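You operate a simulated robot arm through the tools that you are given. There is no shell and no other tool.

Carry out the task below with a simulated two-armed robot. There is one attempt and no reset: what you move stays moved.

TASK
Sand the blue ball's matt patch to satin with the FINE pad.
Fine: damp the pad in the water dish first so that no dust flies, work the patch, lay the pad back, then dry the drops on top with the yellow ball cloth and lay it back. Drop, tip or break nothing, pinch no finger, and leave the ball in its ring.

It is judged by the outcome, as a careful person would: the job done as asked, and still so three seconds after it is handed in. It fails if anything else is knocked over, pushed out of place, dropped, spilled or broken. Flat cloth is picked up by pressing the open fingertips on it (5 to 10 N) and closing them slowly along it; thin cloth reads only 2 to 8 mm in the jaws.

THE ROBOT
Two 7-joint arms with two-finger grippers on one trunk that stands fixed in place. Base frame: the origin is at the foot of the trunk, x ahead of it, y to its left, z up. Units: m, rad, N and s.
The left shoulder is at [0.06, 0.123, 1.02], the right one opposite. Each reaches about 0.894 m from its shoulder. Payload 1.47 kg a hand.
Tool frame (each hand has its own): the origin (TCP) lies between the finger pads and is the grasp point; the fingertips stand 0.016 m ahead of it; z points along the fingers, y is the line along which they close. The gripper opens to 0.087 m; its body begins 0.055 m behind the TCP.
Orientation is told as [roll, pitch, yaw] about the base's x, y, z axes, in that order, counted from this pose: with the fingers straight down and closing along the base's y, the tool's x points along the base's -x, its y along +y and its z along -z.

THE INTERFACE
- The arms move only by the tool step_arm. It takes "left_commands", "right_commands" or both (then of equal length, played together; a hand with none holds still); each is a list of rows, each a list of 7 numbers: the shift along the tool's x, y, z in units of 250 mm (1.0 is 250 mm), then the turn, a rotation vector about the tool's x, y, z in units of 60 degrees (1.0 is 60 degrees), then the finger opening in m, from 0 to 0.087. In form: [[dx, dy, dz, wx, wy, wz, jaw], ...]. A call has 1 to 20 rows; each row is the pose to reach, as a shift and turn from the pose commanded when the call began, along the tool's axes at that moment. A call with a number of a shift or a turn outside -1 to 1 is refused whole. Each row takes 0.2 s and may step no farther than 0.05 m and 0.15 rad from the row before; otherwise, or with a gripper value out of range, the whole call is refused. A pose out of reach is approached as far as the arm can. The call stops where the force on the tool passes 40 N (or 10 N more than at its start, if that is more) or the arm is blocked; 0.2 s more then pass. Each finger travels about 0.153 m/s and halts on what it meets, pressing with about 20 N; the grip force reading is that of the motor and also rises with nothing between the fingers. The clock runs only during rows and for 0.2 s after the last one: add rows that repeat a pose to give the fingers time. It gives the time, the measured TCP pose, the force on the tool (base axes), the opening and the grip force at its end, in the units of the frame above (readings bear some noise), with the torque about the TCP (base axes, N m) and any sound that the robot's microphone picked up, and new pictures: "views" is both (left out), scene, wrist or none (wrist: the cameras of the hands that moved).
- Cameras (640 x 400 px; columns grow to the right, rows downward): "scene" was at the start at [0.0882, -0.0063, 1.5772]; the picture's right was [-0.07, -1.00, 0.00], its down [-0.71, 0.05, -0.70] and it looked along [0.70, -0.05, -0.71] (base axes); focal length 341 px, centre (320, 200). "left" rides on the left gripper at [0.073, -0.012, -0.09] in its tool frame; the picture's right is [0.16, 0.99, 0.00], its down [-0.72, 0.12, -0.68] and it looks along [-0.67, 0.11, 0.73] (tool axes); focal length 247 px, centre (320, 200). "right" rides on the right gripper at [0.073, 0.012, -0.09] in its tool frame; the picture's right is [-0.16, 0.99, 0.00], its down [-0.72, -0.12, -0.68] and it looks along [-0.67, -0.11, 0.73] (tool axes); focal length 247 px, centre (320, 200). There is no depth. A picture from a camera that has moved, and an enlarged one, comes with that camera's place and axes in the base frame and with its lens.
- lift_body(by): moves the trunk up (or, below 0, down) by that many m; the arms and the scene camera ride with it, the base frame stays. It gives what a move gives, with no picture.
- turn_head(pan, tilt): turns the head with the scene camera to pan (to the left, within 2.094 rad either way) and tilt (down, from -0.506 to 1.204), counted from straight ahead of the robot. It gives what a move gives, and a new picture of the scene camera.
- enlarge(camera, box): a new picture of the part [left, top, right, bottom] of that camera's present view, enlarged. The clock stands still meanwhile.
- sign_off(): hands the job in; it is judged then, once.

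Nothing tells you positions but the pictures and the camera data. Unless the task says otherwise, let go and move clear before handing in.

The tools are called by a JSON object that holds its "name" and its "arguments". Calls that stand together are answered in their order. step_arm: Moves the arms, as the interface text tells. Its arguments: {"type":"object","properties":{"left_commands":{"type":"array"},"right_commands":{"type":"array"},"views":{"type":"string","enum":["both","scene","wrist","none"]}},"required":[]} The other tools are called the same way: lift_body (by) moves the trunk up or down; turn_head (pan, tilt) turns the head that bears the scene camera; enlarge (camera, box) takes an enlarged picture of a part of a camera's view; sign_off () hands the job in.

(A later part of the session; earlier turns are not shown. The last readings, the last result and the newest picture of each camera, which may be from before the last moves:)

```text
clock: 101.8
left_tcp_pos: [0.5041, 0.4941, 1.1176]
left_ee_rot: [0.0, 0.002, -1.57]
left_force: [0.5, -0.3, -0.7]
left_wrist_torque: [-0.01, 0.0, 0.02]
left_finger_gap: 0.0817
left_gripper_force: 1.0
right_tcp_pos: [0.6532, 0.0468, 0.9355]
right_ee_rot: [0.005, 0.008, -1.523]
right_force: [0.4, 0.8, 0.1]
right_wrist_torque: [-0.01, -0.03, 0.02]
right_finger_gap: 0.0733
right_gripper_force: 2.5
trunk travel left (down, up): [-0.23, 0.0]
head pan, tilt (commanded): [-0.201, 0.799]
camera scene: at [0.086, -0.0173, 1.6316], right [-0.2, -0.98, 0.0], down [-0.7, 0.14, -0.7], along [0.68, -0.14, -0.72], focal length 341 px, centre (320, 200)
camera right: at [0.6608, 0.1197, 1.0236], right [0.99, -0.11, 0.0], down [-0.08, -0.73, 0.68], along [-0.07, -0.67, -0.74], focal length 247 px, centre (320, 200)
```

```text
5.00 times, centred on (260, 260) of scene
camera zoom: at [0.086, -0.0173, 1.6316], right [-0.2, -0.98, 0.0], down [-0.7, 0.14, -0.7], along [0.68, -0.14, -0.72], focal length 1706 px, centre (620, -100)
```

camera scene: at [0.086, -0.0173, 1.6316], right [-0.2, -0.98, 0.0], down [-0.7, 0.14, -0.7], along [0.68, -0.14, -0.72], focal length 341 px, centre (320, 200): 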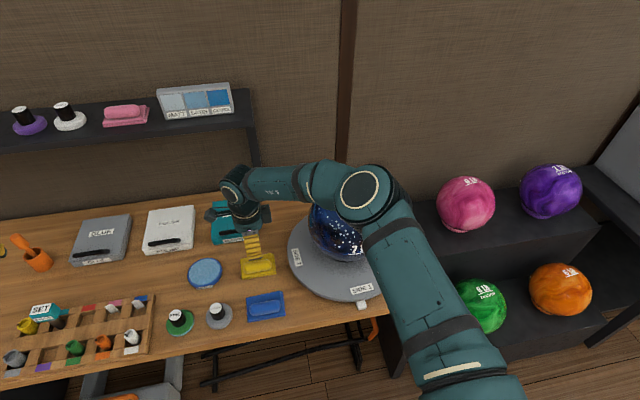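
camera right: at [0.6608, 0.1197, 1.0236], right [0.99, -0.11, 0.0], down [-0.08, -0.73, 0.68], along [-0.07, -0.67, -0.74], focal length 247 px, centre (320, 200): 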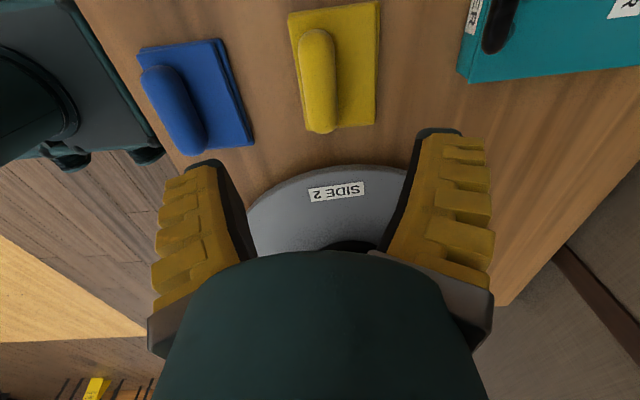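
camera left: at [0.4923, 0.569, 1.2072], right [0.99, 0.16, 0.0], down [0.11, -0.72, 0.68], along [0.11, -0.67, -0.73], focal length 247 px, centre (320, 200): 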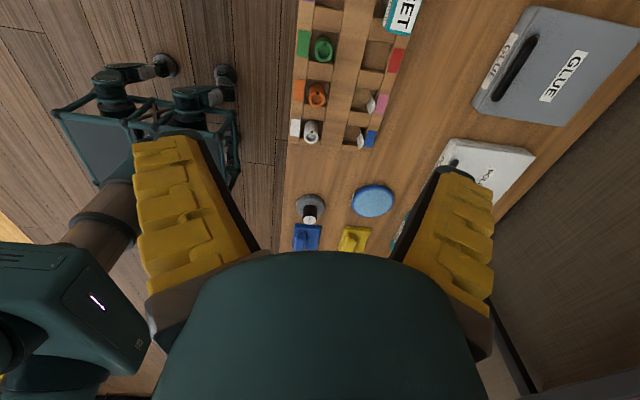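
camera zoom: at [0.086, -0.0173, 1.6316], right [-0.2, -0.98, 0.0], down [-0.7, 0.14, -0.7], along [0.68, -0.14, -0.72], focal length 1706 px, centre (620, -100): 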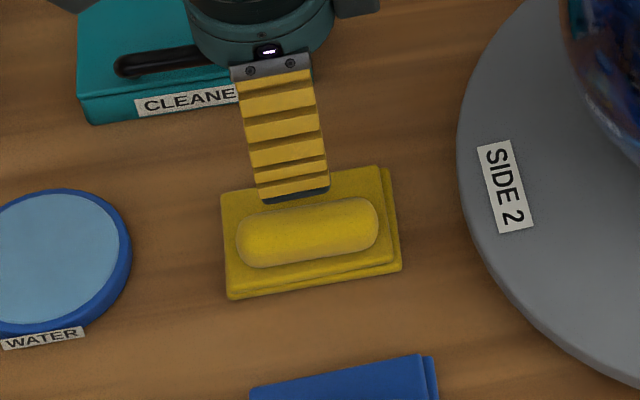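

The bar is 30 mm wide, centred near (0.650, 0.052). I'm descending with the fingers straddling it, stopping above the folded layers.

{"name": "step_arm", "arguments": {"right_commands": [[0.004, -0.002, 0.1, 0, 0, 0, 0.066], [0.008, -0.004, 0.2, 0, 0, 0, 0.06], [0.012, -0.006, 0.3, 0, 0, 0, 0.056], [0.016, -0.008, 0.38, 0, 0, 0, 0.056], [0.0205, -0.009, 0.44, 0, 0, 0, 0.056], [0.0205, -0.009, 0.48, 0, 0, 0, 0.056]], "views": "wrist"}}

{"name": "enlarge", "arguments": {"camera": "scene", "box": [210, 210, 310, 290]}}

{"name": "enlarge", "arguments": {"camera": "right", "box": [200, 60, 440, 260]}}

```text
clock: 103.2
left_tcp_pos: [0.5056, 0.4935, 1.1163]
left_ee_rot: [0.001, -0.001, -1.571]
left_force: [-0.1, -0.2, 0.1]
left_wrist_torque: [0.0, -0.01, 0.0]
left_finger_gap: 0.0816
left_gripper_force: 1.4
right_tcp_pos: [0.6506, 0.0546, 0.8157]
right_ee_rot: [0.005, 0.007, -1.52]
right_force: [0.6, 0.6, 0.6]
right_wrist_torque: [0.01, -0.05, 0.0]
right_finger_gap: 0.0609
right_gripper_force: 3.7
trunk travel left (down, up): [-0.23, 0.0]
head pan, tilt (commanded): [-0.201, 0.799]
camera right: at [0.6578, 0.127, 0.9039], right [0.99, -0.11, 0.0], down [-0.08, -0.73, 0.68], along [-0.07, -0.67, -0.74], focal length 247 px, centre (320, 200)
```

right: 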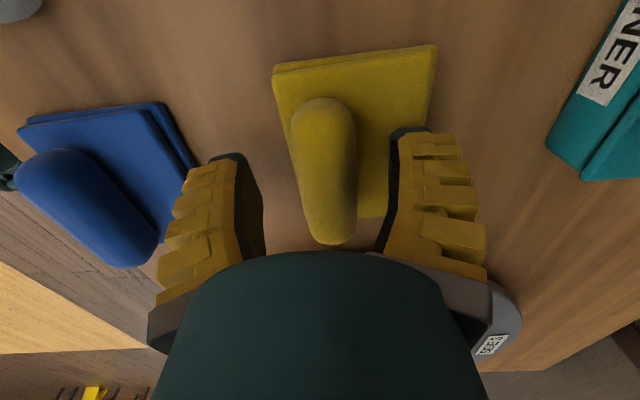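

```text
5.00 times, centred on (260, 250) of scene
camera zoom: at [0.0864, -0.0169, 1.6315], right [-0.2, -0.98, 0.0], down [-0.7, 0.14, -0.7], along [0.68, -0.14, -0.72], focal length 1706 px, centre (620, -50)
```

zoom: 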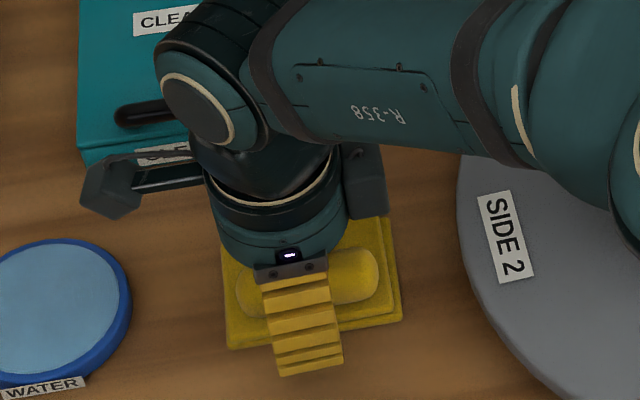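

```text
2.00 times, centred on (320, 160) of right
camera zoom: at [0.6578, 0.127, 0.9039], right [0.99, -0.11, 0.0], down [-0.08, -0.73, 0.68], along [-0.07, -0.67, -0.74], focal length 494 px, centre (320, 280)
```

zoom: 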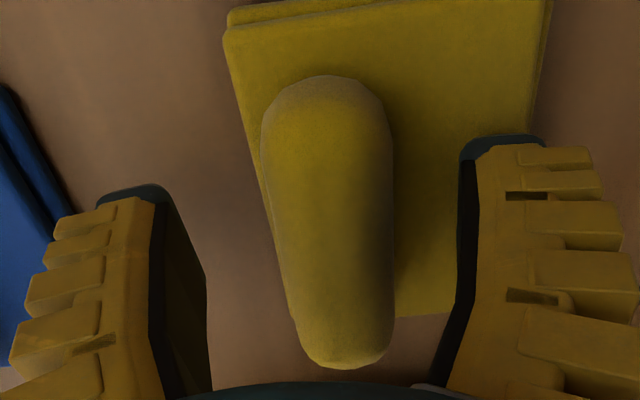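

The bar is centred between the fingers with no contact. I'm lowering 6 mm more and closing gently on the bar.

{"name": "step_arm", "arguments": {"right_commands": [[0, 0, 0.012, 0, 0, 0, 0.056], [0, 0, 0.022, 0, 0, 0, 0.056], [0, 0, 0.022, 0, 0, 0, 0.05], [0, 0, 0.022, 0, 0, 0, 0.044], [0, 0, 0.022, 0, 0, 0, 0.038], [0, 0, 0.022, 0, 0, 0, 0.034]], "views": "wrist"}}

```text
clock: 104.5
left_tcp_pos: [0.5044, 0.4954, 1.1167]
left_ee_rot: [0.001, 0.0, -1.571]
left_force: [-0.2, 0.9, 0.7]
left_wrist_torque: [0.0, 0.0, 0.03]
left_finger_gap: 0.0816
left_gripper_force: 1.2
right_tcp_pos: [0.6493, 0.0536, 0.8087]
right_ee_rot: [0.005, 0.004, -1.52]
right_force: [1.6, 0.2, 3.7]
right_wrist_torque: [-0.01, -0.13, 0.02]
right_finger_gap: 0.0417
right_gripper_force: 5.4
trunk travel left (down, up): [-0.23, 0.0]
head pan, tilt (commanded): [-0.201, 0.799]
camera right: at [0.6579, 0.1271, 0.8987], right [0.99, -0.11, 0.0], down [-0.08, -0.73, 0.68], along [-0.07, -0.67, -0.74], focal length 247 px, centre (320, 200)
```

right: 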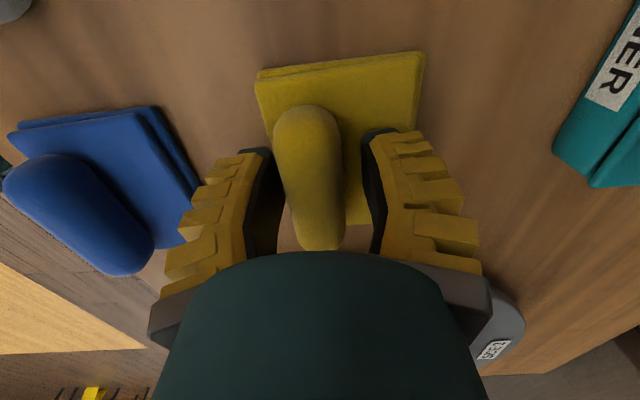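

A fingertip has dragged the cloth a few millimetres toward me. I'll remember that when laying it back. I'm raising slightly and finishing the close on the bar.

{"name": "step_arm", "arguments": {"right_commands": [[0, 0, -0.008, 0, 0, 0, 0.038], [0, 0, -0.008, 0, 0, 0, 0.034], [0, 0, -0.008, 0, 0, 0, 0.03], [0, 0, -0.008, 0, 0, 0, 0.026], [0, 0, -0.008, 0, 0, 0, 0.022], [0, 0, -0.008, 0, 0, 0, 0.018], [0, 0, -0.008, 0, 0, 0, 0.016]], "views": "wrist"}}

{"name": "enlarge", "arguments": {"camera": "right", "box": [200, 40, 440, 260]}}

{"name": "enlarge", "arguments": {"camera": "scene", "box": [210, 210, 310, 290]}}

```text
clock: 106.2
left_tcp_pos: [0.5058, 0.4952, 1.1161]
left_ee_rot: [-0.002, 0.001, -1.57]
left_force: [0.5, -0.4, 0.0]
left_wrist_torque: [0.03, -0.03, -0.03]
left_finger_gap: 0.0817
left_gripper_force: 1.1
right_tcp_pos: [0.6505, 0.0542, 0.812]
right_ee_rot: [0.007, 0.007, -1.521]
right_force: [0.4, 0.4, 7.0]
right_wrist_torque: [0.02, 0.0, -0.19]
right_finger_gap: 0.024
right_gripper_force: 20.2
trunk travel left (down, up): [-0.23, 0.0]
head pan, tilt (commanded): [-0.201, 0.799]
camera right: at [0.6578, 0.1272, 0.9011], right [0.99, -0.11, 0.0], down [-0.08, -0.73, 0.67], along [-0.07, -0.67, -0.74], focal length 247 px, centre (320, 200)
```

right: 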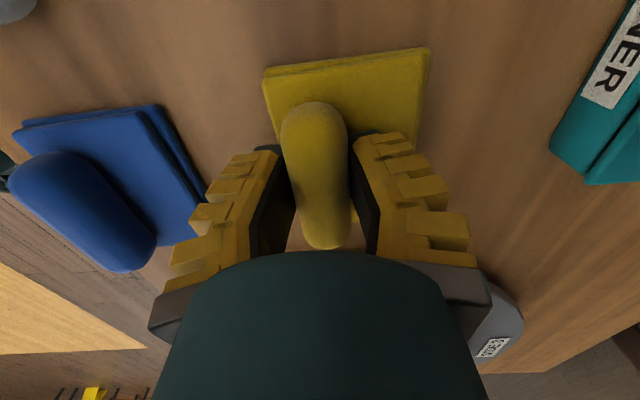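

```text
1.82 times, centred on (320, 150) of right
camera zoom: at [0.6578, 0.1272, 0.9011], right [0.99, -0.11, 0.0], down [-0.08, -0.73, 0.67], along [-0.07, -0.67, -0.74], focal length 449 px, centre (320, 291)
```

zoom: 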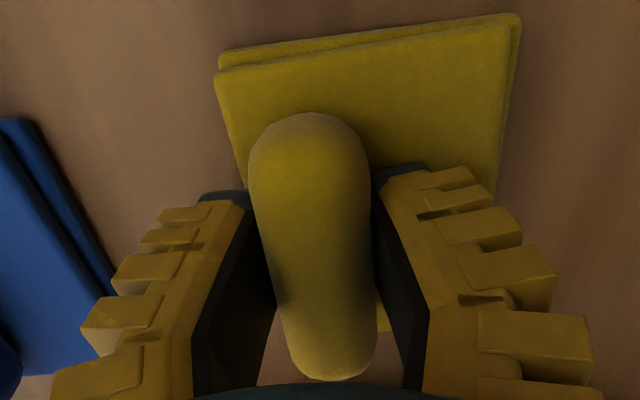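

```text
5.00 times, centred on (260, 250) of scene
camera zoom: at [0.0857, -0.017, 1.6316], right [-0.2, -0.98, 0.0], down [-0.7, 0.14, -0.7], along [0.68, -0.14, -0.72], focal length 1706 px, centre (620, -50)
```

zoom: 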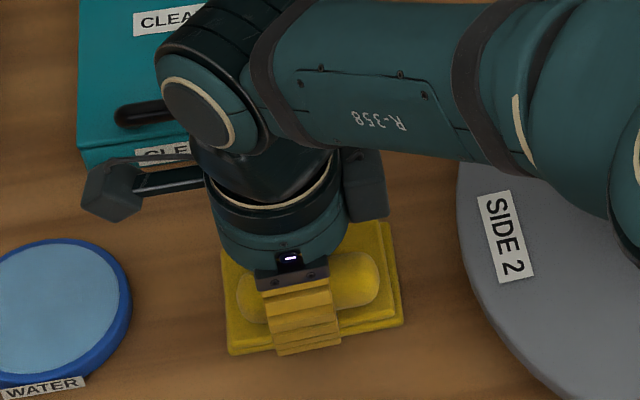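

The bar is gripped (24 mm, 20 N). I'm lifting gently to see whether the cloth comes up with it.

{"name": "step_arm", "arguments": {"right_commands": [[0, 0, -0.03, 0, 0, 0, 0.014], [0, 0, -0.07, 0, 0, 0, 0.014], [0, 0, -0.12, 0, 0, 0, 0.014], [0, 0, -0.18, 0, 0, 0, 0.014], [0, 0, -0.24, 0, 0, 0, 0.014], [0, 0, -0.24, 0, 0, 0, 0.014]], "views": "wrist"}}

{"name": "enlarge", "arguments": {"camera": "scene", "box": [210, 190, 330, 290]}}

{"name": "enlarge", "arguments": {"camera": "left", "box": [260, 160, 420, 255]}}

```text
clock: 107.5
left_tcp_pos: [0.5054, 0.495, 1.1181]
left_ee_rot: [0.0, -0.001, -1.572]
left_force: [-0.3, 0.4, 0.3]
left_wrist_torque: [-0.03, -0.02, -0.03]
left_finger_gap: 0.0816
left_gripper_force: 1.3
right_tcp_pos: [0.6488, 0.0536, 0.8697]
right_ee_rot: [0.005, 0.006, -1.52]
right_force: [-0.4, -0.6, -0.8]
right_wrist_torque: [0.04, 0.01, 0.0]
right_finger_gap: 0.0209
right_gripper_force: 20.2
trunk travel left (down, up): [-0.23, 0.0]
head pan, tilt (commanded): [-0.201, 0.799]
camera right: at [0.6571, 0.127, 0.9592], right [0.99, -0.11, 0.0], down [-0.08, -0.73, 0.68], along [-0.07, -0.67, -0.74], focal length 247 px, centre (320, 200)
```

right: 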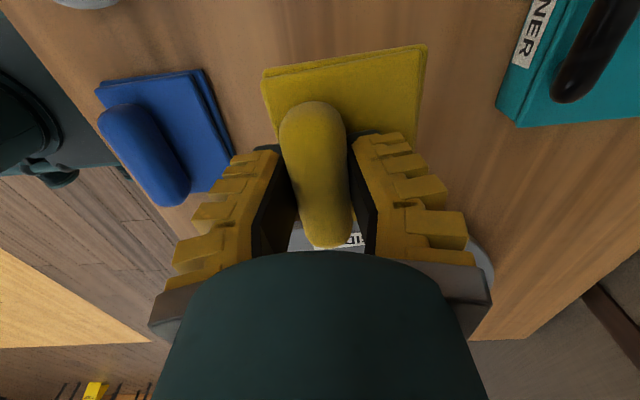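

```text
4.00 times, centred on (270, 240) of scene
camera zoom: at [0.0866, -0.0169, 1.6315], right [-0.2, -0.98, 0.0], down [-0.7, 0.14, -0.7], along [0.68, -0.14, -0.72], focal length 1365 px, centre (520, 40)
```

zoom: 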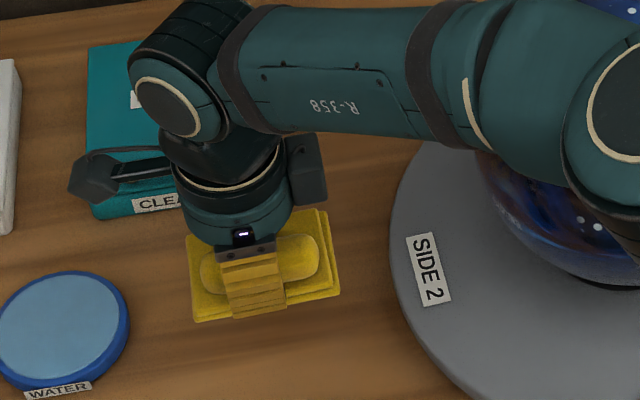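

```text
4.00 times, centred on (340, 208) of left
camera zoom: at [0.4927, 0.568, 1.2075], right [0.99, 0.16, 0.0], down [0.12, -0.72, 0.68], along [0.11, -0.67, -0.73], focal length 988 px, centre (240, 170)
```

zoom: 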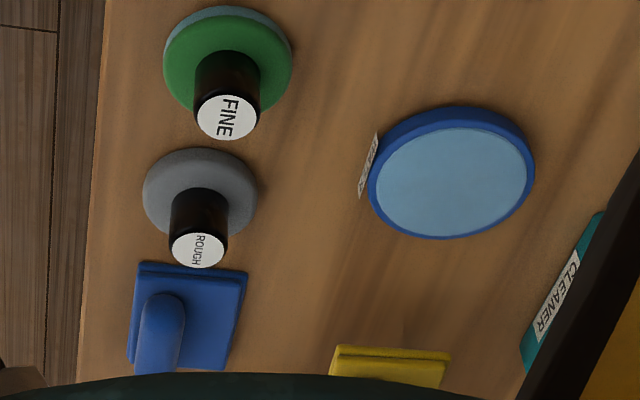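

The cloth came up cleanly with its bar; it was gripped at TCP (0.650, 0.054, 0.812). I'm lifting it away and turning the wrist straight for wiping, and bringing the left hand back to its viewing position afterward.

{"name": "step_arm", "arguments": {"right_commands": [[-0.005, -0.02, -0.15, 0, 0, -0.03, 0.014], [-0.02, -0.08, -0.28, 0, 0, -0.12, 0.014], [-0.045, -0.15, -0.4, 0, 0, -0.23, 0.014], [-0.07, -0.23, -0.52, 0, 0, -0.34, 0.014], [-0.1, -0.31, -0.63, 0, 0, -0.45, 0.014], [-0.13, -0.39, -0.73, 0, 0, -0.56, 0.014], [-0.15, -0.46, -0.81, 0, 0, -0.66, 0.014], [-0.1733, -0.5294, -0.88, 0, 0, -0.75, 0.014]], "views": "none"}}

{"name": "step_arm", "arguments": {"right_commands": [[0, 0, 0, 0, 0, -0.1, 0.014], [0, 0, 0, 0, 0, -0.2, 0.014], [0, 0, 0, 0, 0, -0.3, 0.014], [0, 0, 0, 0, 0, -0.4, 0.014], [0, 0, 0, 0, 0, -0.5, 0.014], [0, 0, 0, 0, 0, -0.6, 0.014], [0, 0, 0, 0, 0, -0.7, 0.014]], "views": "both"}}

```text
clock: 109.3
left_tcp_pos: [0.5053, 0.4951, 1.1181]
left_ee_rot: [0.001, 0.0, -1.571]
left_force: [-0.3, -0.3, 0.3]
left_wrist_torque: [0.02, -0.02, -0.03]
left_finger_gap: 0.0819
left_gripper_force: 1.2
right_tcp_pos: [0.5174, 0.0039, 1.089]
right_ee_rot: [0.008, 0.0, -0.734]
right_force: [-0.7, -1.2, 0.4]
right_wrist_torque: [-0.02, -0.02, 0.0]
right_finger_gap: 0.0207
right_gripper_force: 19.9
trunk travel left (down, up): [-0.23, 0.0]
head pan, tilt (commanded): [-0.201, 0.799]
```

```text
clock: 111.0
left_tcp_pos: [0.5046, 0.4951, 1.117]
left_ee_rot: [-0.001, 0.001, -1.57]
left_force: [0.5, 0.0, -0.8]
left_wrist_torque: [-0.05, 0.02, -0.03]
left_finger_gap: 0.0814
left_gripper_force: 1.4
right_tcp_pos: [0.5198, 0.0032, 1.089]
right_ee_rot: [0.008, -0.003, 0.001]
right_force: [0.6, -0.2, -0.7]
right_wrist_torque: [0.01, 0.0, -0.01]
right_finger_gap: 0.0208
right_gripper_force: 20.0
trunk travel left (down, up): [-0.23, 0.0]
head pan, tilt (commanded): [-0.201, 0.799]
camera scene: at [0.0864, -0.017, 1.6315], right [-0.2, -0.98, 0.0], down [-0.7, 0.14, -0.7], along [0.68, -0.14, -0.72], focal length 341 px, centre (320, 200)
camera right: at [0.4468, 0.0137, 1.1782], right [0.16, 0.99, 0.01], down [0.72, -0.12, 0.68], along [0.67, -0.1, -0.73], focal length 247 px, centre (320, 200)
```

scene: 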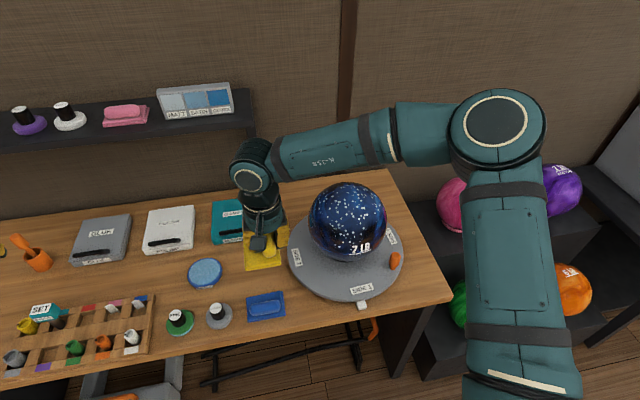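
right: 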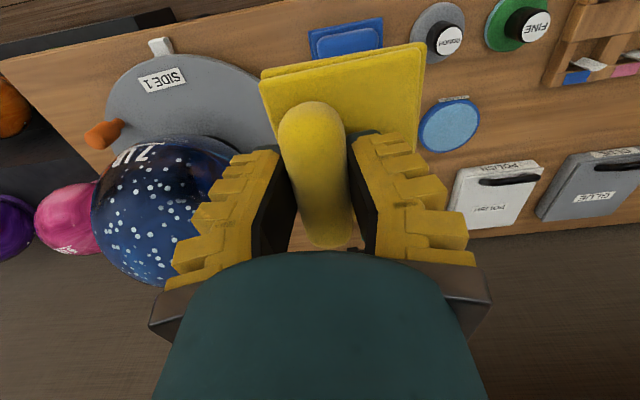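

The cloth is level in the grip. I'm moving it in front of the ball and starting the left hand back toward its viewpoint.

{"name": "step_arm", "arguments": {"right_commands": [[0.013, -0.135, -0.02, 0, -0.068, 0, 0.014], [0.027, -0.27, -0.04, 0, -0.137, 0, 0.014], [0.04, -0.406, -0.06, 0, -0.205, 0, 0.014], [0.053, -0.541, -0.08, 0, -0.273, 0, 0.014], [0.067, -0.677, -0.1, 0, -0.342, 0, 0.014], [0.08, -0.812, -0.12, 0, -0.41, 0, 0.014]], "left_commands": [[-0.12, 0.033, -0.027, 0, 0, 0, 0.08], [-0.24, 0.067, -0.053, 0, 0, 0, 0.08], [-0.36, 0.1, -0.08, 0, 0, 0, 0.08], [-0.48, 0.133, -0.107, 0, 0, 0, 0.08], [-0.6, 0.167, -0.133, 0, 0, 0, 0.08], [-0.72, 0.2, -0.16, 0, 0, 0, 0.08]], "views": "none"}}

{"name": "step_arm", "arguments": {"left_commands": [[-0.14, 0.04, -0.032, 0, -0.083, 0, 0.08], [-0.28, 0.08, -0.064, 0, -0.167, 0, 0.08], [-0.42, 0.12, -0.096, 0, -0.25, 0, 0.08], [-0.56, 0.16, -0.128, 0, -0.333, 0, 0.08], [-0.69, 0.19, -0.16, 0, -0.4167, 0, 0.08], [-0.69, 0.19, -0.16, 0, -0.4167, 0, 0.08]], "views": "both"}}

{"name": "enlarge", "arguments": {"camera": "left", "box": [240, 80, 390, 240]}}

```text
clock: 112.3
left_tcp_pos: [0.5519, 0.3156, 1.1563]
left_ee_rot: [0.001, 0.0, -1.57]
left_force: [0.1, -0.5, -0.8]
left_wrist_torque: [0.01, 0.0, -0.01]
left_finger_gap: 0.082
left_gripper_force: 1.1
right_tcp_pos: [0.5017, -0.2003, 1.1188]
right_ee_rot: [0.009, -0.434, -0.005]
right_force: [0.4, 0.5, -0.2]
right_wrist_torque: [0.04, -0.01, -0.01]
right_finger_gap: 0.021
right_gripper_force: 20.4
trunk travel left (down, up): [-0.23, 0.0]
head pan, tilt (commanded): [-0.201, 0.799]
```

```text
clock: 113.8
left_tcp_pos: [0.6015, 0.1412, 1.1983]
left_ee_rot: [0.001, -0.44, -1.57]
left_force: [0.7, 0.8, 0.0]
left_wrist_torque: [-0.01, -0.03, 0.0]
left_finger_gap: 0.0818
left_gripper_force: 0.5
right_tcp_pos: [0.502, -0.2003, 1.1196]
right_ee_rot: [0.006, -0.433, -0.006]
right_force: [-0.3, 0.2, -0.6]
right_wrist_torque: [-0.04, -0.02, 0.0]
right_finger_gap: 0.0207
right_gripper_force: 20.3
trunk travel left (down, up): [-0.23, 0.0]
head pan, tilt (commanded): [-0.201, 0.799]
camera scene: at [0.0862, -0.0168, 1.6316], right [-0.2, -0.98, 0.0], down [-0.7, 0.14, -0.7], along [0.68, -0.14, -0.72], focal length 341 px, centre (320, 200)
camera left: at [0.5887, 0.2455, 1.2495], right [0.99, 0.14, -0.07], down [0.12, -0.37, 0.92], along [0.11, -0.92, -0.38], focal length 247 px, centre (320, 200)
```

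scene: 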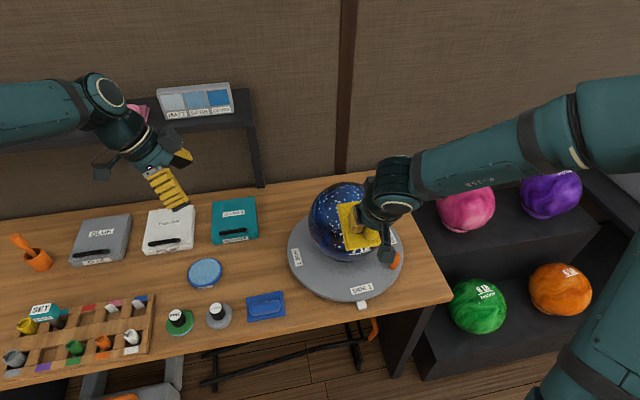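
left: 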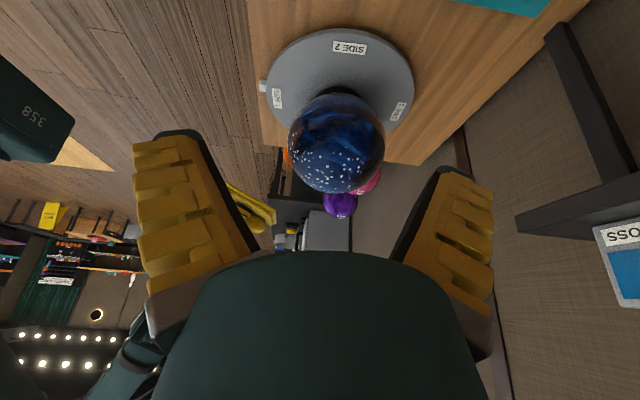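

```text
2.50 times, centred on (315, 160) of left
camera zoom: at [0.5887, 0.2455, 1.2495], right [0.99, 0.14, -0.07], down [0.12, -0.37, 0.92], along [0.11, -0.92, -0.38], focal length 617 px, centre (332, 300)
```

zoom: 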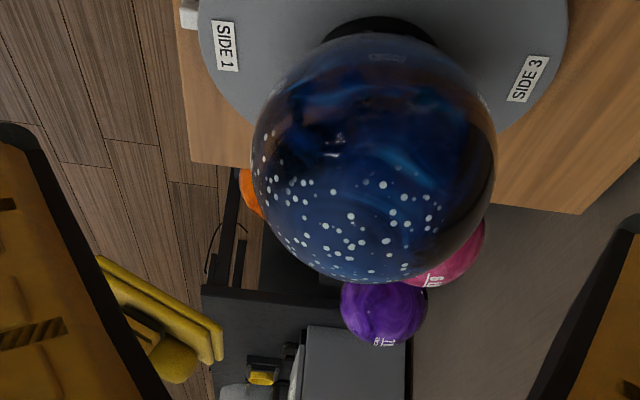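

The cloth is seen edge-on at left, and the drops reach from low on the front to just past the top. I'll start low at the front with the cloth facing the ball, hovering first.

{"name": "step_arm", "arguments": {"right_commands": [[0.027, -0.005, 0.067, 0, -0.098, 0, 0.014], [0.054, -0.011, 0.134, 0, -0.196, 0, 0.014], [0.081, -0.016, 0.2, 0, -0.293, 0, 0.014], [0.107, -0.022, 0.267, 0, -0.391, 0, 0.014], [0.134, -0.027, 0.334, 0, -0.489, 0, 0.014], [0.161, -0.033, 0.4, 0, -0.587, 0, 0.014], [0.188, -0.038, 0.4675, 0, -0.6847, 0, 0.014], [0.188, -0.038, 0.4675, 0, -0.6847, 0, 0.014]], "views": "both"}}

{"name": "enlarge", "arguments": {"camera": "left", "box": [240, 80, 390, 240]}}

```text
clock: 115.5
left_tcp_pos: [0.6011, 0.1422, 1.1973]
left_ee_rot: [0.0, -0.436, -1.572]
left_force: [0.4, -0.2, 0.1]
left_wrist_torque: [0.0, -0.02, -0.03]
left_finger_gap: 0.0816
left_gripper_force: 0.4
right_tcp_pos: [0.5047, -0.2087, 0.9946]
right_ee_rot: [0.015, -1.151, -0.016]
right_force: [1.0, 0.0, -0.3]
right_wrist_torque: [0.03, 0.01, -0.01]
right_finger_gap: 0.0212
right_gripper_force: 20.3
trunk travel left (down, up): [-0.23, 0.0]
head pan, tilt (commanded): [-0.201, 0.799]
camera scene: at [0.0858, -0.0167, 1.6316], right [-0.2, -0.98, 0.0], down [-0.7, 0.14, -0.7], along [0.68, -0.14, -0.72], focal length 341 px, centre (320, 200)
camera right: at [0.3942, -0.1969, 0.9625], right [0.07, 0.99, 0.15], down [-0.33, -0.12, 0.94], along [0.94, -0.11, 0.32], focal length 247 px, centre (320, 200)
```

scene: 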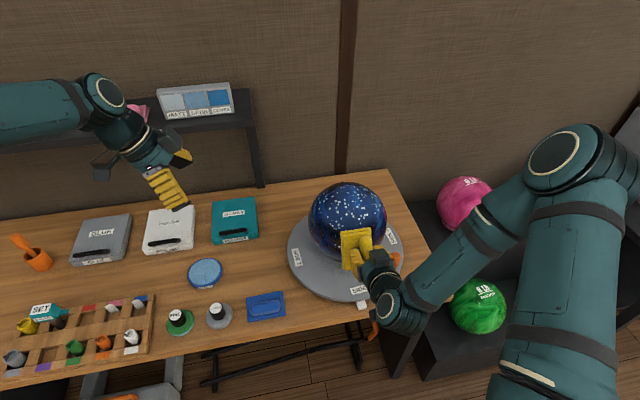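
right: 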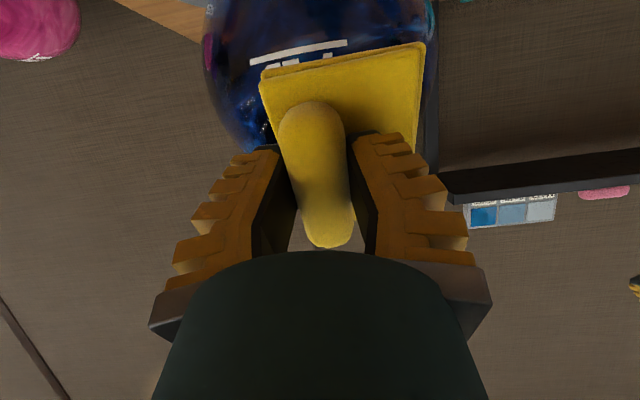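

```text
2.50 times, centred on (315, 160) of left
camera zoom: at [0.5883, 0.2461, 1.2496], right [0.99, 0.14, -0.07], down [0.12, -0.37, 0.92], along [0.11, -0.92, -0.38], focal length 617 px, centre (332, 300)
```

zoom: 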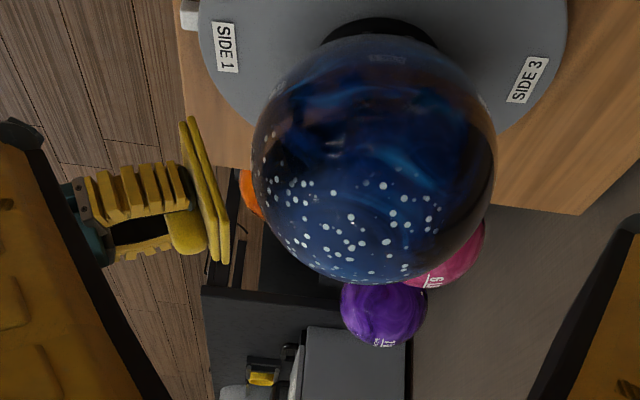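

The cloth faces the ball low at the front. I'm approaching 20 mm, then in small steps.

{"name": "step_arm", "arguments": {"right_commands": [[0, 0, 0.04, 0, 0, 0, 0.014], [0, 0, 0.08, 0, 0, 0, 0.014], [0, 0, 0.1, 0, 0, 0, 0.014]], "views": "none"}}

{"name": "enlarge", "arguments": {"camera": "left", "box": [240, 80, 390, 240]}}

```text
clock: 116.3
left_tcp_pos: [0.6016, 0.1417, 1.198]
left_ee_rot: [0.001, -0.435, -1.571]
left_force: [-0.5, 0.4, 0.2]
left_wrist_torque: [0.02, 0.0, 0.01]
left_finger_gap: 0.0817
left_gripper_force: 1.0
right_tcp_pos: [0.529, -0.2075, 0.9816]
right_ee_rot: [0.016, -1.149, -0.017]
right_force: [0.5, -0.7, -0.8]
right_wrist_torque: [0.0, 0.0, -0.02]
right_finger_gap: 0.0209
right_gripper_force: 19.8
trunk travel left (down, up): [-0.23, 0.0]
head pan, tilt (commanded): [-0.201, 0.799]
```

```text
2.50 times, centred on (315, 160) of left
camera zoom: at [0.5887, 0.2459, 1.2493], right [0.99, 0.14, -0.07], down [0.12, -0.37, 0.92], along [0.11, -0.92, -0.38], focal length 617 px, centre (332, 300)
```

zoom: 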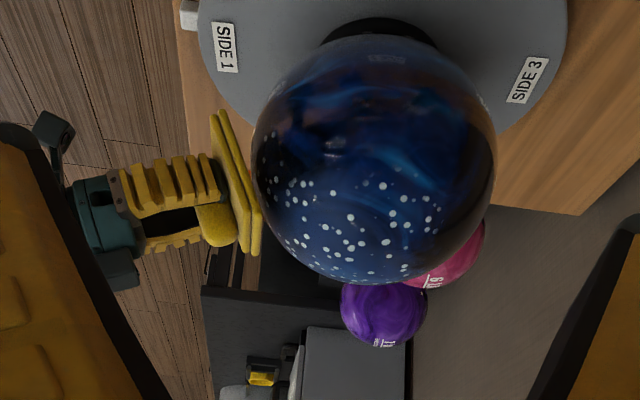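

{"name": "step_arm", "arguments": {"right_commands": [[0, 0, 0.012, 0, 0, 0, 0.014], [0, 0, 0.02, 0, 0, 0, 0.014]], "views": "none"}}

{"name": "step_arm", "arguments": {"right_commands": [[0, 0, 0.008, 0, 0, 0, 0.014]], "views": "none"}}

```text
clock: 117.0
left_tcp_pos: [0.6018, 0.1421, 1.1979]
left_ee_rot: [0.0, -0.437, -1.571]
left_force: [0.3, 0.3, 0.3]
left_wrist_torque: [-0.01, -0.01, 0.02]
left_finger_gap: 0.0817
left_gripper_force: 0.9
right_tcp_pos: [0.533, -0.2102, 0.9808]
right_ee_rot: [0.015, -1.15, -0.018]
right_force: [0.8, 0.0, -0.8]
right_wrist_torque: [0.0, 0.05, 0.01]
right_finger_gap: 0.0212
right_gripper_force: 20.3
trunk travel left (down, up): [-0.23, 0.0]
head pan, tilt (commanded): [-0.201, 0.799]
```

```text
clock: 117.3
left_tcp_pos: [0.6015, 0.1411, 1.1968]
left_ee_rot: [0.001, -0.436, -1.571]
left_force: [0.4, 0.1, 0.1]
left_wrist_torque: [0.01, 0.01, -0.01]
left_finger_gap: 0.0818
left_gripper_force: 0.7
right_tcp_pos: [0.5342, -0.2092, 0.9787]
right_ee_rot: [0.017, -1.151, -0.017]
right_force: [0.4, 0.2, -0.7]
right_wrist_torque: [0.01, 0.05, 0.02]
right_finger_gap: 0.0208
right_gripper_force: 20.3
trunk travel left (down, up): [-0.23, 0.0]
head pan, tilt (commanded): [-0.201, 0.799]
```

{"name": "step_arm", "arguments": {"right_commands": [[0, 0, 0.008, 0, 0, 0, 0.014]], "views": "none"}}

{"name": "enlarge", "arguments": {"camera": "left", "box": [240, 80, 390, 240]}}

```text
clock: 117.8
left_tcp_pos: [0.6013, 0.1417, 1.1969]
left_ee_rot: [-0.001, -0.435, -1.57]
left_force: [1.1, -0.7, 0.2]
left_wrist_torque: [0.0, 0.0, -0.05]
left_finger_gap: 0.0818
left_gripper_force: 0.7
right_tcp_pos: [0.5361, -0.2084, 0.9788]
right_ee_rot: [0.014, -1.15, -0.013]
right_force: [0.3, 0.1, -0.5]
right_wrist_torque: [0.03, 0.01, -0.01]
right_finger_gap: 0.0211
right_gripper_force: 19.9
trunk travel left (down, up): [-0.23, 0.0]
head pan, tilt (commanded): [-0.201, 0.799]
```

```text
2.50 times, centred on (315, 160) of left
camera zoom: at [0.5889, 0.246, 1.2493], right [0.99, 0.14, -0.07], down [0.12, -0.37, 0.92], along [0.11, -0.92, -0.38], focal length 617 px, centre (332, 300)
```

zoom: 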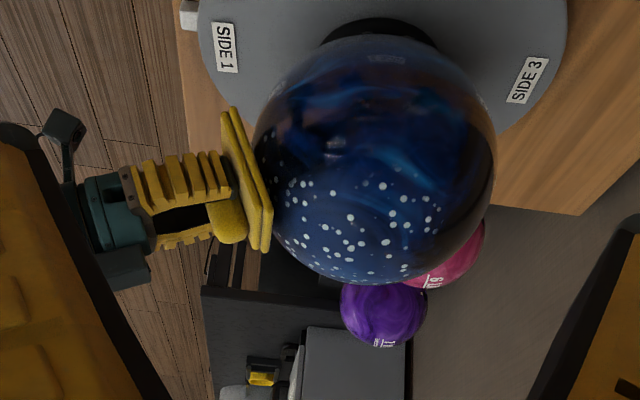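

{"name": "step_arm", "arguments": {"right_commands": [[0, 0, 0.008, 0, 0, 0, 0.014]], "views": "none"}}

{"name": "step_arm", "arguments": {"right_commands": [[0, 0, 0.006, 0, 0, 0, 0.014]], "views": "none"}}

```text
clock: 118.2
left_tcp_pos: [0.6021, 0.1426, 1.1968]
left_ee_rot: [0.0, -0.436, -1.572]
left_force: [0.2, -0.1, -0.5]
left_wrist_torque: [-0.01, 0.01, -0.02]
left_finger_gap: 0.0816
left_gripper_force: 1.4
right_tcp_pos: [0.5388, -0.2081, 0.9782]
right_ee_rot: [0.015, -1.148, -0.015]
right_force: [0.7, 0.5, -0.6]
right_wrist_torque: [-0.01, 0.01, 0.02]
right_finger_gap: 0.0207
right_gripper_force: 20.2
trunk travel left (down, up): [-0.23, 0.0]
head pan, tilt (commanded): [-0.201, 0.799]
```

```text
clock: 118.5
left_tcp_pos: [0.6015, 0.1419, 1.198]
left_ee_rot: [0.0, -0.436, -1.571]
left_force: [0.0, -0.5, 0.1]
left_wrist_torque: [0.0, 0.02, -0.04]
left_finger_gap: 0.0819
left_gripper_force: 0.8
right_tcp_pos: [0.5398, -0.2089, 0.9774]
right_ee_rot: [0.016, -1.151, -0.016]
right_force: [-1.5, -0.2, -0.1]
right_wrist_torque: [0.01, 0.01, -0.01]
right_finger_gap: 0.0218
right_gripper_force: 19.7
trunk travel left (down, up): [-0.23, 0.0]
head pan, tilt (commanded): [-0.201, 0.799]
```

Light contact. I'm pressing about 1 mm and wiping upward from the low front toward the top.

{"name": "step_arm", "arguments": {"right_commands": [[0, 0, 0.005, 0, 0, 0, 0.014], [-0.0815, 0, 0.0107, 0, 0.1337, 0, 0.014], [-0.1614, 0, 0.0277, 0, 0.2674, 0, 0.014], [-0.2381, 0, 0.0557, 0, 0.4011, 0, 0.014], [-0.3102, 0, 0.0942, 0, 0.5348, 0, 0.014]], "views": "none"}}

{"name": "enlarge", "arguments": {"camera": "left", "box": [240, 80, 390, 240]}}

{"name": "enlarge", "arguments": {"camera": "scene", "box": [290, 160, 410, 310]}}

```text
clock: 119.8
left_tcp_pos: [0.6006, 0.1435, 1.1982]
left_ee_rot: [0.002, -0.438, -1.571]
left_force: [0.4, 0.2, 0.4]
left_wrist_torque: [-0.02, 0.02, 0.02]
left_finger_gap: 0.0815
left_gripper_force: 1.5
right_tcp_pos: [0.5927, -0.2057, 1.0418]
right_ee_rot: [0.009, -0.593, -0.005]
right_force: [-6.1, 2.5, 9.5]
right_wrist_torque: [-0.04, -0.06, 0.0]
right_finger_gap: 0.0266
right_gripper_force: 20.0
trunk travel left (down, up): [-0.23, 0.0]
head pan, tilt (commanded): [-0.201, 0.799]
```

```text
2.50 times, centred on (315, 160) of left
camera zoom: at [0.5878, 0.2471, 1.2496], right [0.99, 0.14, -0.07], down [0.12, -0.37, 0.92], along [0.11, -0.92, -0.38], focal length 617 px, centre (332, 300)
```

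zoom: 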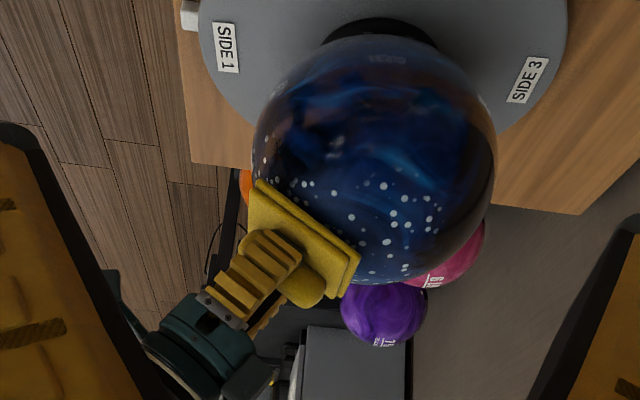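

```text
2.67 times, centred on (350, 235) of scene
camera zoom: at [0.0851, -0.0154, 1.6317], right [-0.2, -0.98, 0.0], down [-0.7, 0.14, -0.7], along [0.68, -0.14, -0.72], focal length 910 px, centre (240, 107)
```

zoom: 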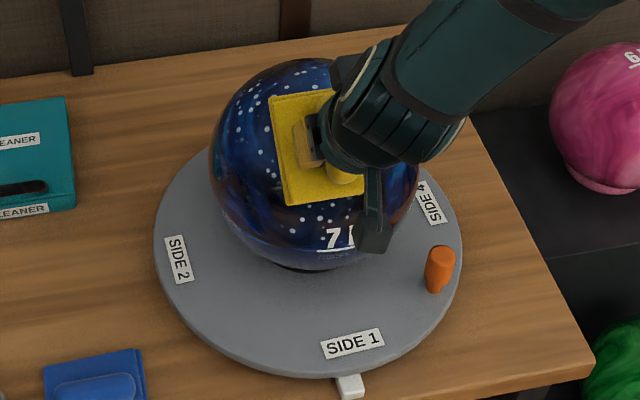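

About 11 N here. I'm continuing the wipe over the top with slightly less push.

{"name": "step_arm", "arguments": {"right_commands": [[-0.0815, 0, 0.0037, 0, 0.1337, 0, 0.014], [-0.1614, 0, 0.0187, 0, 0.2674, 0, 0.014], [-0.2381, 0, 0.0457, 0, 0.4011, 0, 0.014], [-0.3102, 0, 0.0832, 0, 0.5348, 0, 0.014], [-0.3488, 0, 0.1096, 0, 0.6112, 0, 0.014]], "views": "none"}}

{"name": "enlarge", "arguments": {"camera": "left", "box": [240, 80, 390, 240]}}

{"name": "enlarge", "arguments": {"camera": "scene", "box": [290, 160, 410, 310]}}

```text
clock: 121.0
left_tcp_pos: [0.6001, 0.1417, 1.1977]
left_ee_rot: [0.002, -0.436, -1.57]
left_force: [-0.8, -0.1, 0.5]
left_wrist_torque: [0.0, -0.04, -0.01]
left_finger_gap: 0.0817
left_gripper_force: 1.6
right_tcp_pos: [0.6811, -0.2093, 1.0644]
right_ee_rot: [0.006, 0.049, -0.002]
right_force: [-1.3, -1.3, 9.0]
right_wrist_torque: [0.01, 0.04, 0.01]
right_finger_gap: 0.0252
right_gripper_force: 19.5
trunk travel left (down, up): [-0.23, 0.0]
head pan, tilt (commanded): [-0.201, 0.799]
```

```text
2.50 times, centred on (315, 160) of left
camera zoom: at [0.5878, 0.2459, 1.2498], right [0.99, 0.14, -0.07], down [0.12, -0.37, 0.92], along [0.11, -0.92, -0.38], focal length 617 px, centre (332, 300)
```

zoom: 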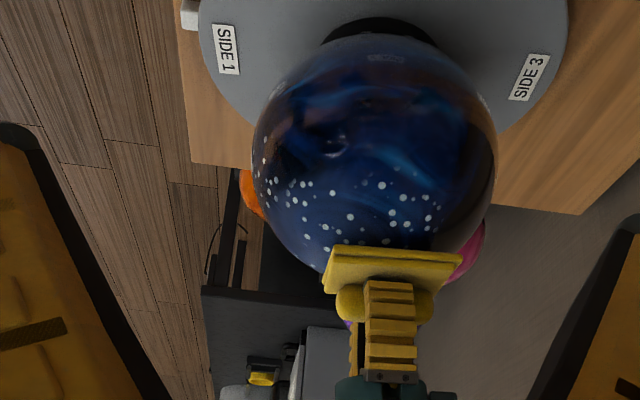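

```text
2.67 times, centred on (350, 235) of scene
camera zoom: at [0.0851, -0.0168, 1.6316], right [-0.2, -0.98, 0.0], down [-0.7, 0.14, -0.7], along [0.68, -0.14, -0.72], focal length 910 px, centre (240, 107)
```

zoom: 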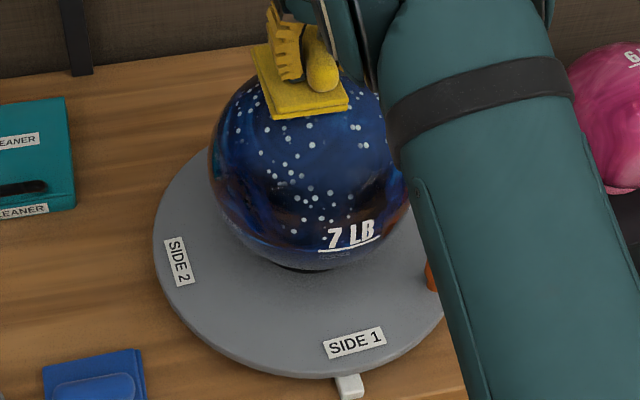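

A band about 4 cm wide is now dry, so each wipe cleans around the contact line. I'll lift slightly, shift to the right side, and wipe from far to front there.

{"name": "step_arm", "arguments": {"right_commands": [[0, 0, -0.06, 0, 0, 0, 0.014], [0, -0.055, -0.057, -0.0907, 0, 0, 0.014], [0, -0.1103, -0.0495, -0.1814, 0, 0, 0.014], [0, -0.165, -0.036, -0.2722, 0, 0, 0.014], [0, -0.2166, -0.0184, -0.3629, 0, 0, 0.014], [0, -0.2166, 0.0296, -0.3629, 0, 0, 0.014]], "views": "none"}}

{"name": "step_arm", "arguments": {"right_commands": [[0, 0, 0.008, 0, 0, 0, 0.014]], "views": "wrist"}}

```text
clock: 122.3
left_tcp_pos: [0.6008, 0.142, 1.1969]
left_ee_rot: [0.001, -0.436, -1.572]
left_force: [0.0, -0.2, -0.2]
left_wrist_torque: [-0.01, -0.02, -0.04]
left_finger_gap: 0.082
left_gripper_force: 1.5
right_tcp_pos: [0.6798, -0.2642, 1.055]
right_ee_rot: [0.386, 0.049, -0.001]
right_force: [0.2, 0.1, 0.4]
right_wrist_torque: [-0.04, 0.0, 0.01]
right_finger_gap: 0.0209
right_gripper_force: 20.0
trunk travel left (down, up): [-0.23, 0.0]
head pan, tilt (commanded): [-0.201, 0.799]
```

```text
clock: 122.8
left_tcp_pos: [0.6012, 0.1416, 1.1969]
left_ee_rot: [0.001, -0.436, -1.569]
left_force: [0.1, 0.7, 0.3]
left_wrist_torque: [0.02, 0.01, -0.01]
left_finger_gap: 0.0817
left_gripper_force: 0.8
right_tcp_pos: [0.6791, -0.2626, 1.0546]
right_ee_rot: [0.386, 0.047, -0.003]
right_force: [2.5, -2.5, 5.8]
right_wrist_torque: [-0.03, -0.09, -0.02]
right_finger_gap: 0.0228
right_gripper_force: 20.0
trunk travel left (down, up): [-0.23, 0.0]
head pan, tilt (commanded): [-0.201, 0.799]
camera right: at [0.6113, -0.2863, 1.145], right [0.18, 0.91, 0.36], down [0.75, -0.36, 0.55], along [0.64, 0.17, -0.75], focal length 247 px, centre (320, 200)
```

right: 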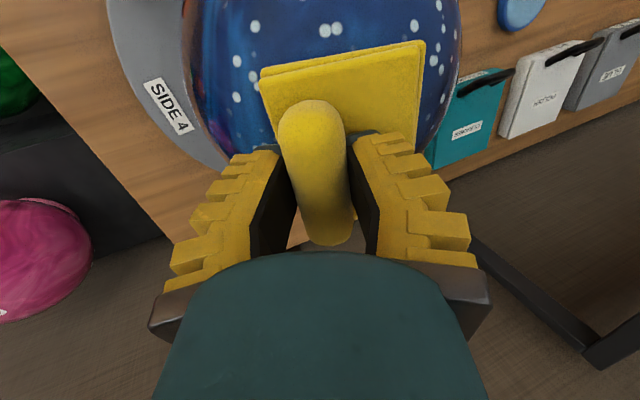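

Contact at 7 N. Wiping from far to front on the right side.

{"name": "step_arm", "arguments": {"right_commands": [[0.0818, 0, 0.0047, 0, -0.1337, 0, 0.014], [0.162, 0, 0.0208, 0, -0.2674, 0, 0.014], [0.239, 0, 0.0479, 0, -0.4011, 0, 0.014], [0.3113, 0, 0.0855, 0, -0.5348, 0, 0.014], [0.3775, 0, 0.1328, 0, -0.6685, 0, 0.014], [0.4364, 0, 0.1889, 0, -0.8021, 0, 0.014], [0.4866, 0, 0.2526, 0, -0.9358, 0, 0.014]], "views": "wrist"}}

{"name": "enlarge", "arguments": {"camera": "scene", "box": [290, 160, 410, 310]}}

{"name": "enlarge", "arguments": {"camera": "left", "box": [240, 80, 390, 240]}}

```text
clock: 124.3
left_tcp_pos: [0.5999, 0.1418, 1.1977]
left_ee_rot: [0.001, -0.437, -1.572]
left_force: [0.5, 0.3, -0.2]
left_wrist_torque: [-0.01, 0.07, 0.01]
left_finger_gap: 0.082
left_gripper_force: 1.7
right_tcp_pos: [0.5559, -0.2392, 1.0013]
right_ee_rot: [0.599, -0.835, -0.49]
right_force: [-8.7, -2.5, 5.0]
right_wrist_torque: [0.02, 0.1, 0.01]
right_finger_gap: 0.0254
right_gripper_force: 20.2
trunk travel left (down, up): [-0.23, 0.0]
head pan, tilt (commanded): [-0.201, 0.799]
camera right: at [0.44, -0.224, 1.0015], right [0.11, 0.86, 0.49], down [-0.12, -0.48, 0.87], along [0.99, -0.16, 0.05], focal length 247 px, centre (320, 200)
```

right: 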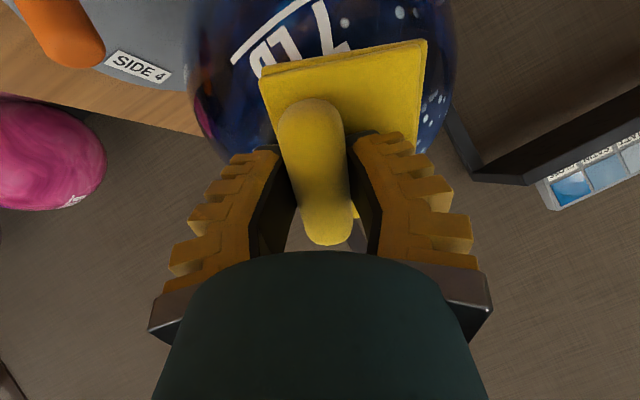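

```text
2.67 times, centred on (350, 235) of scene
camera zoom: at [0.0849, -0.0175, 1.6315], right [-0.2, -0.98, 0.0], down [-0.7, 0.14, -0.7], along [0.68, -0.14, -0.72], focal length 910 px, centre (240, 107)
```

zoom: 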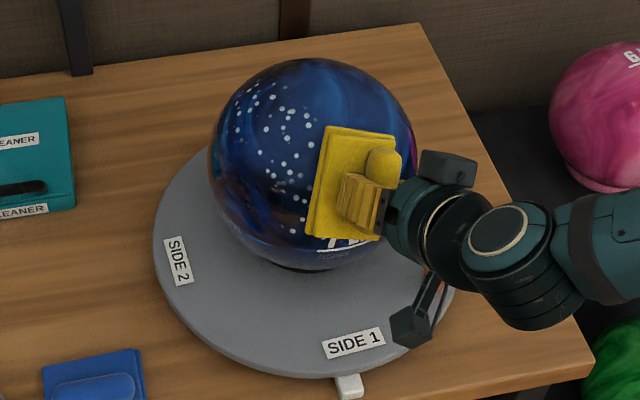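

```text
2.50 times, centred on (315, 160) of left
camera zoom: at [0.5876, 0.2453, 1.2499], right [0.99, 0.14, -0.07], down [0.11, -0.37, 0.92], along [0.11, -0.92, -0.38], focal length 617 px, centre (332, 300)
```

zoom: 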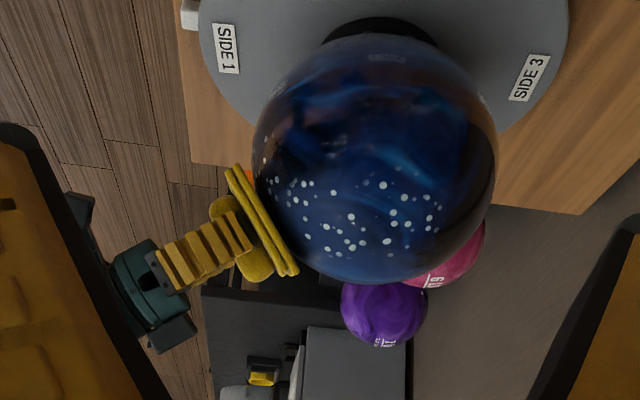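

The right half is dry. Now for the left side: I'm backing off and moving round to hover at the front-left.

{"name": "step_arm", "arguments": {"right_commands": [[0, 0, -0.06, 0, 0, 0, 0.014], [0, 0, -0.12, 0, 0, 0, 0.014], [0.0395, 0.0608, -0.135, 0.096, -0.043, -0.06, 0.014], [0.079, 0.1215, -0.1356, 0.192, -0.0856, -0.119, 0.014], [0.1186, 0.1823, -0.1149, 0.288, -0.1284, -0.179, 0.014], [0.1581, 0.243, -0.0723, 0.384, -0.171, -0.238, 0.014], [0.1976, 0.3038, -0.0163, 0.48, -0.214, -0.298, 0.014], [0.1976, 0.3038, -0.0163, 0.48, -0.214, -0.298, 0.014]], "views": "wrist"}}

{"name": "enlarge", "arguments": {"camera": "left", "box": [240, 80, 390, 240]}}

{"name": "enlarge", "arguments": {"camera": "scene", "box": [290, 160, 410, 310]}}

```text
clock: 126.2
left_tcp_pos: [0.5989, 0.1398, 1.1983]
left_ee_rot: [0.001, -0.435, -1.571]
left_force: [-0.7, 1.3, 0.0]
left_wrist_torque: [0.02, -0.01, 0.01]
left_finger_gap: 0.0816
left_gripper_force: 0.9
right_tcp_pos: [0.526, -0.1542, 0.9968]
right_ee_rot: [-0.325, -1.103, 0.004]
right_force: [-0.2, 0.0, -0.6]
right_wrist_torque: [0.02, 0.04, 0.02]
right_finger_gap: 0.021
right_gripper_force: 19.7
trunk travel left (down, up): [-0.23, 0.0]
head pan, tilt (commanded): [-0.201, 0.799]
camera right: at [0.42, -0.1155, 0.9679], right [0.35, 0.94, 0.0], down [-0.28, 0.11, 0.95], along [0.89, -0.33, 0.3], focal length 247 px, centre (320, 200)
```

right: 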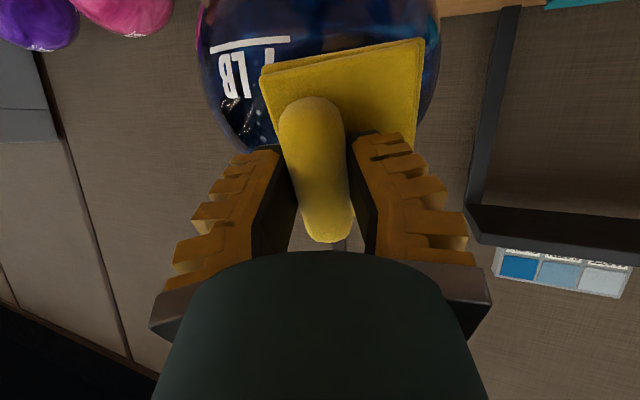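

```text
2.50 times, centred on (315, 160) of left
camera zoom: at [0.5882, 0.2449, 1.2499], right [0.99, 0.14, -0.07], down [0.12, -0.37, 0.92], along [0.11, -0.92, -0.38], focal length 617 px, centre (332, 300)
```

zoom: 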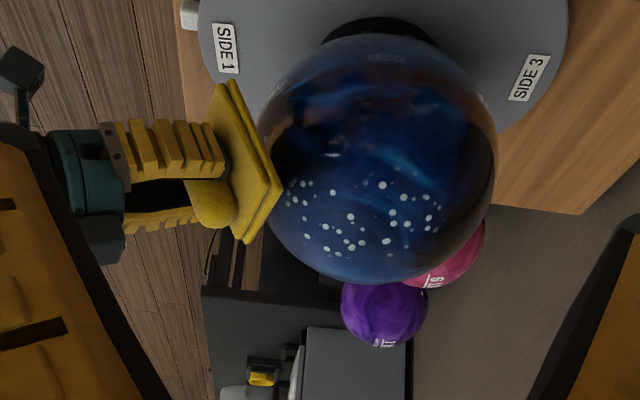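

```text
2.67 times, centred on (350, 235) of scene
camera zoom: at [0.0856, -0.0181, 1.6316], right [-0.2, -0.98, 0.0], down [-0.7, 0.14, -0.7], along [0.68, -0.14, -0.72], focal length 910 px, centre (240, 107)
```

zoom: 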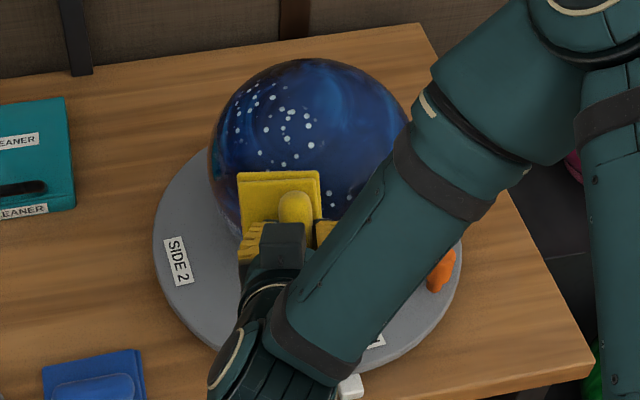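

Two drops remain low at front centre, and the left group is still there. Approaching the ball at the front-left.

{"name": "step_arm", "arguments": {"right_commands": [[0, 0, 0.05, 0, 0, 0, 0.014], [0, 0, 0.09, 0, 0, 0, 0.014], [0, 0, 0.112, 0, 0, 0, 0.014]], "views": "none"}}

{"name": "step_arm", "arguments": {"right_commands": [[0, 0, 0.01, 0, 0, 0, 0.014]], "views": "none"}}

```text
clock: 127.0
left_tcp_pos: [0.6017, 0.1411, 1.1976]
left_ee_rot: [0.0, -0.436, -1.572]
left_force: [0.7, 0.3, 0.5]
left_wrist_torque: [0.01, -0.02, 0.01]
left_finger_gap: 0.0817
left_gripper_force: 1.3
right_tcp_pos: [0.5489, -0.1625, 0.9846]
right_ee_rot: [-0.323, -1.102, 0.001]
right_force: [0.5, 0.6, 0.3]
right_wrist_torque: [-0.03, 0.04, 0.0]
right_finger_gap: 0.0209
right_gripper_force: 20.1
trunk travel left (down, up): [-0.23, 0.0]
head pan, tilt (commanded): [-0.201, 0.799]
```

```text
clock: 127.3
left_tcp_pos: [0.6009, 0.1432, 1.1989]
left_ee_rot: [0.0, -0.435, -1.571]
left_force: [0.8, -0.2, 0.0]
left_wrist_torque: [-0.02, -0.01, 0.04]
left_finger_gap: 0.0816
left_gripper_force: 1.5
right_tcp_pos: [0.5498, -0.1629, 0.9837]
right_ee_rot: [-0.324, -1.102, 0.004]
right_force: [-6.3, 0.8, 3.4]
right_wrist_torque: [-0.03, 0.03, -0.03]
right_finger_gap: 0.0237
right_gripper_force: 19.9
trunk travel left (down, up): [-0.23, 0.0]
head pan, tilt (commanded): [-0.201, 0.799]
```

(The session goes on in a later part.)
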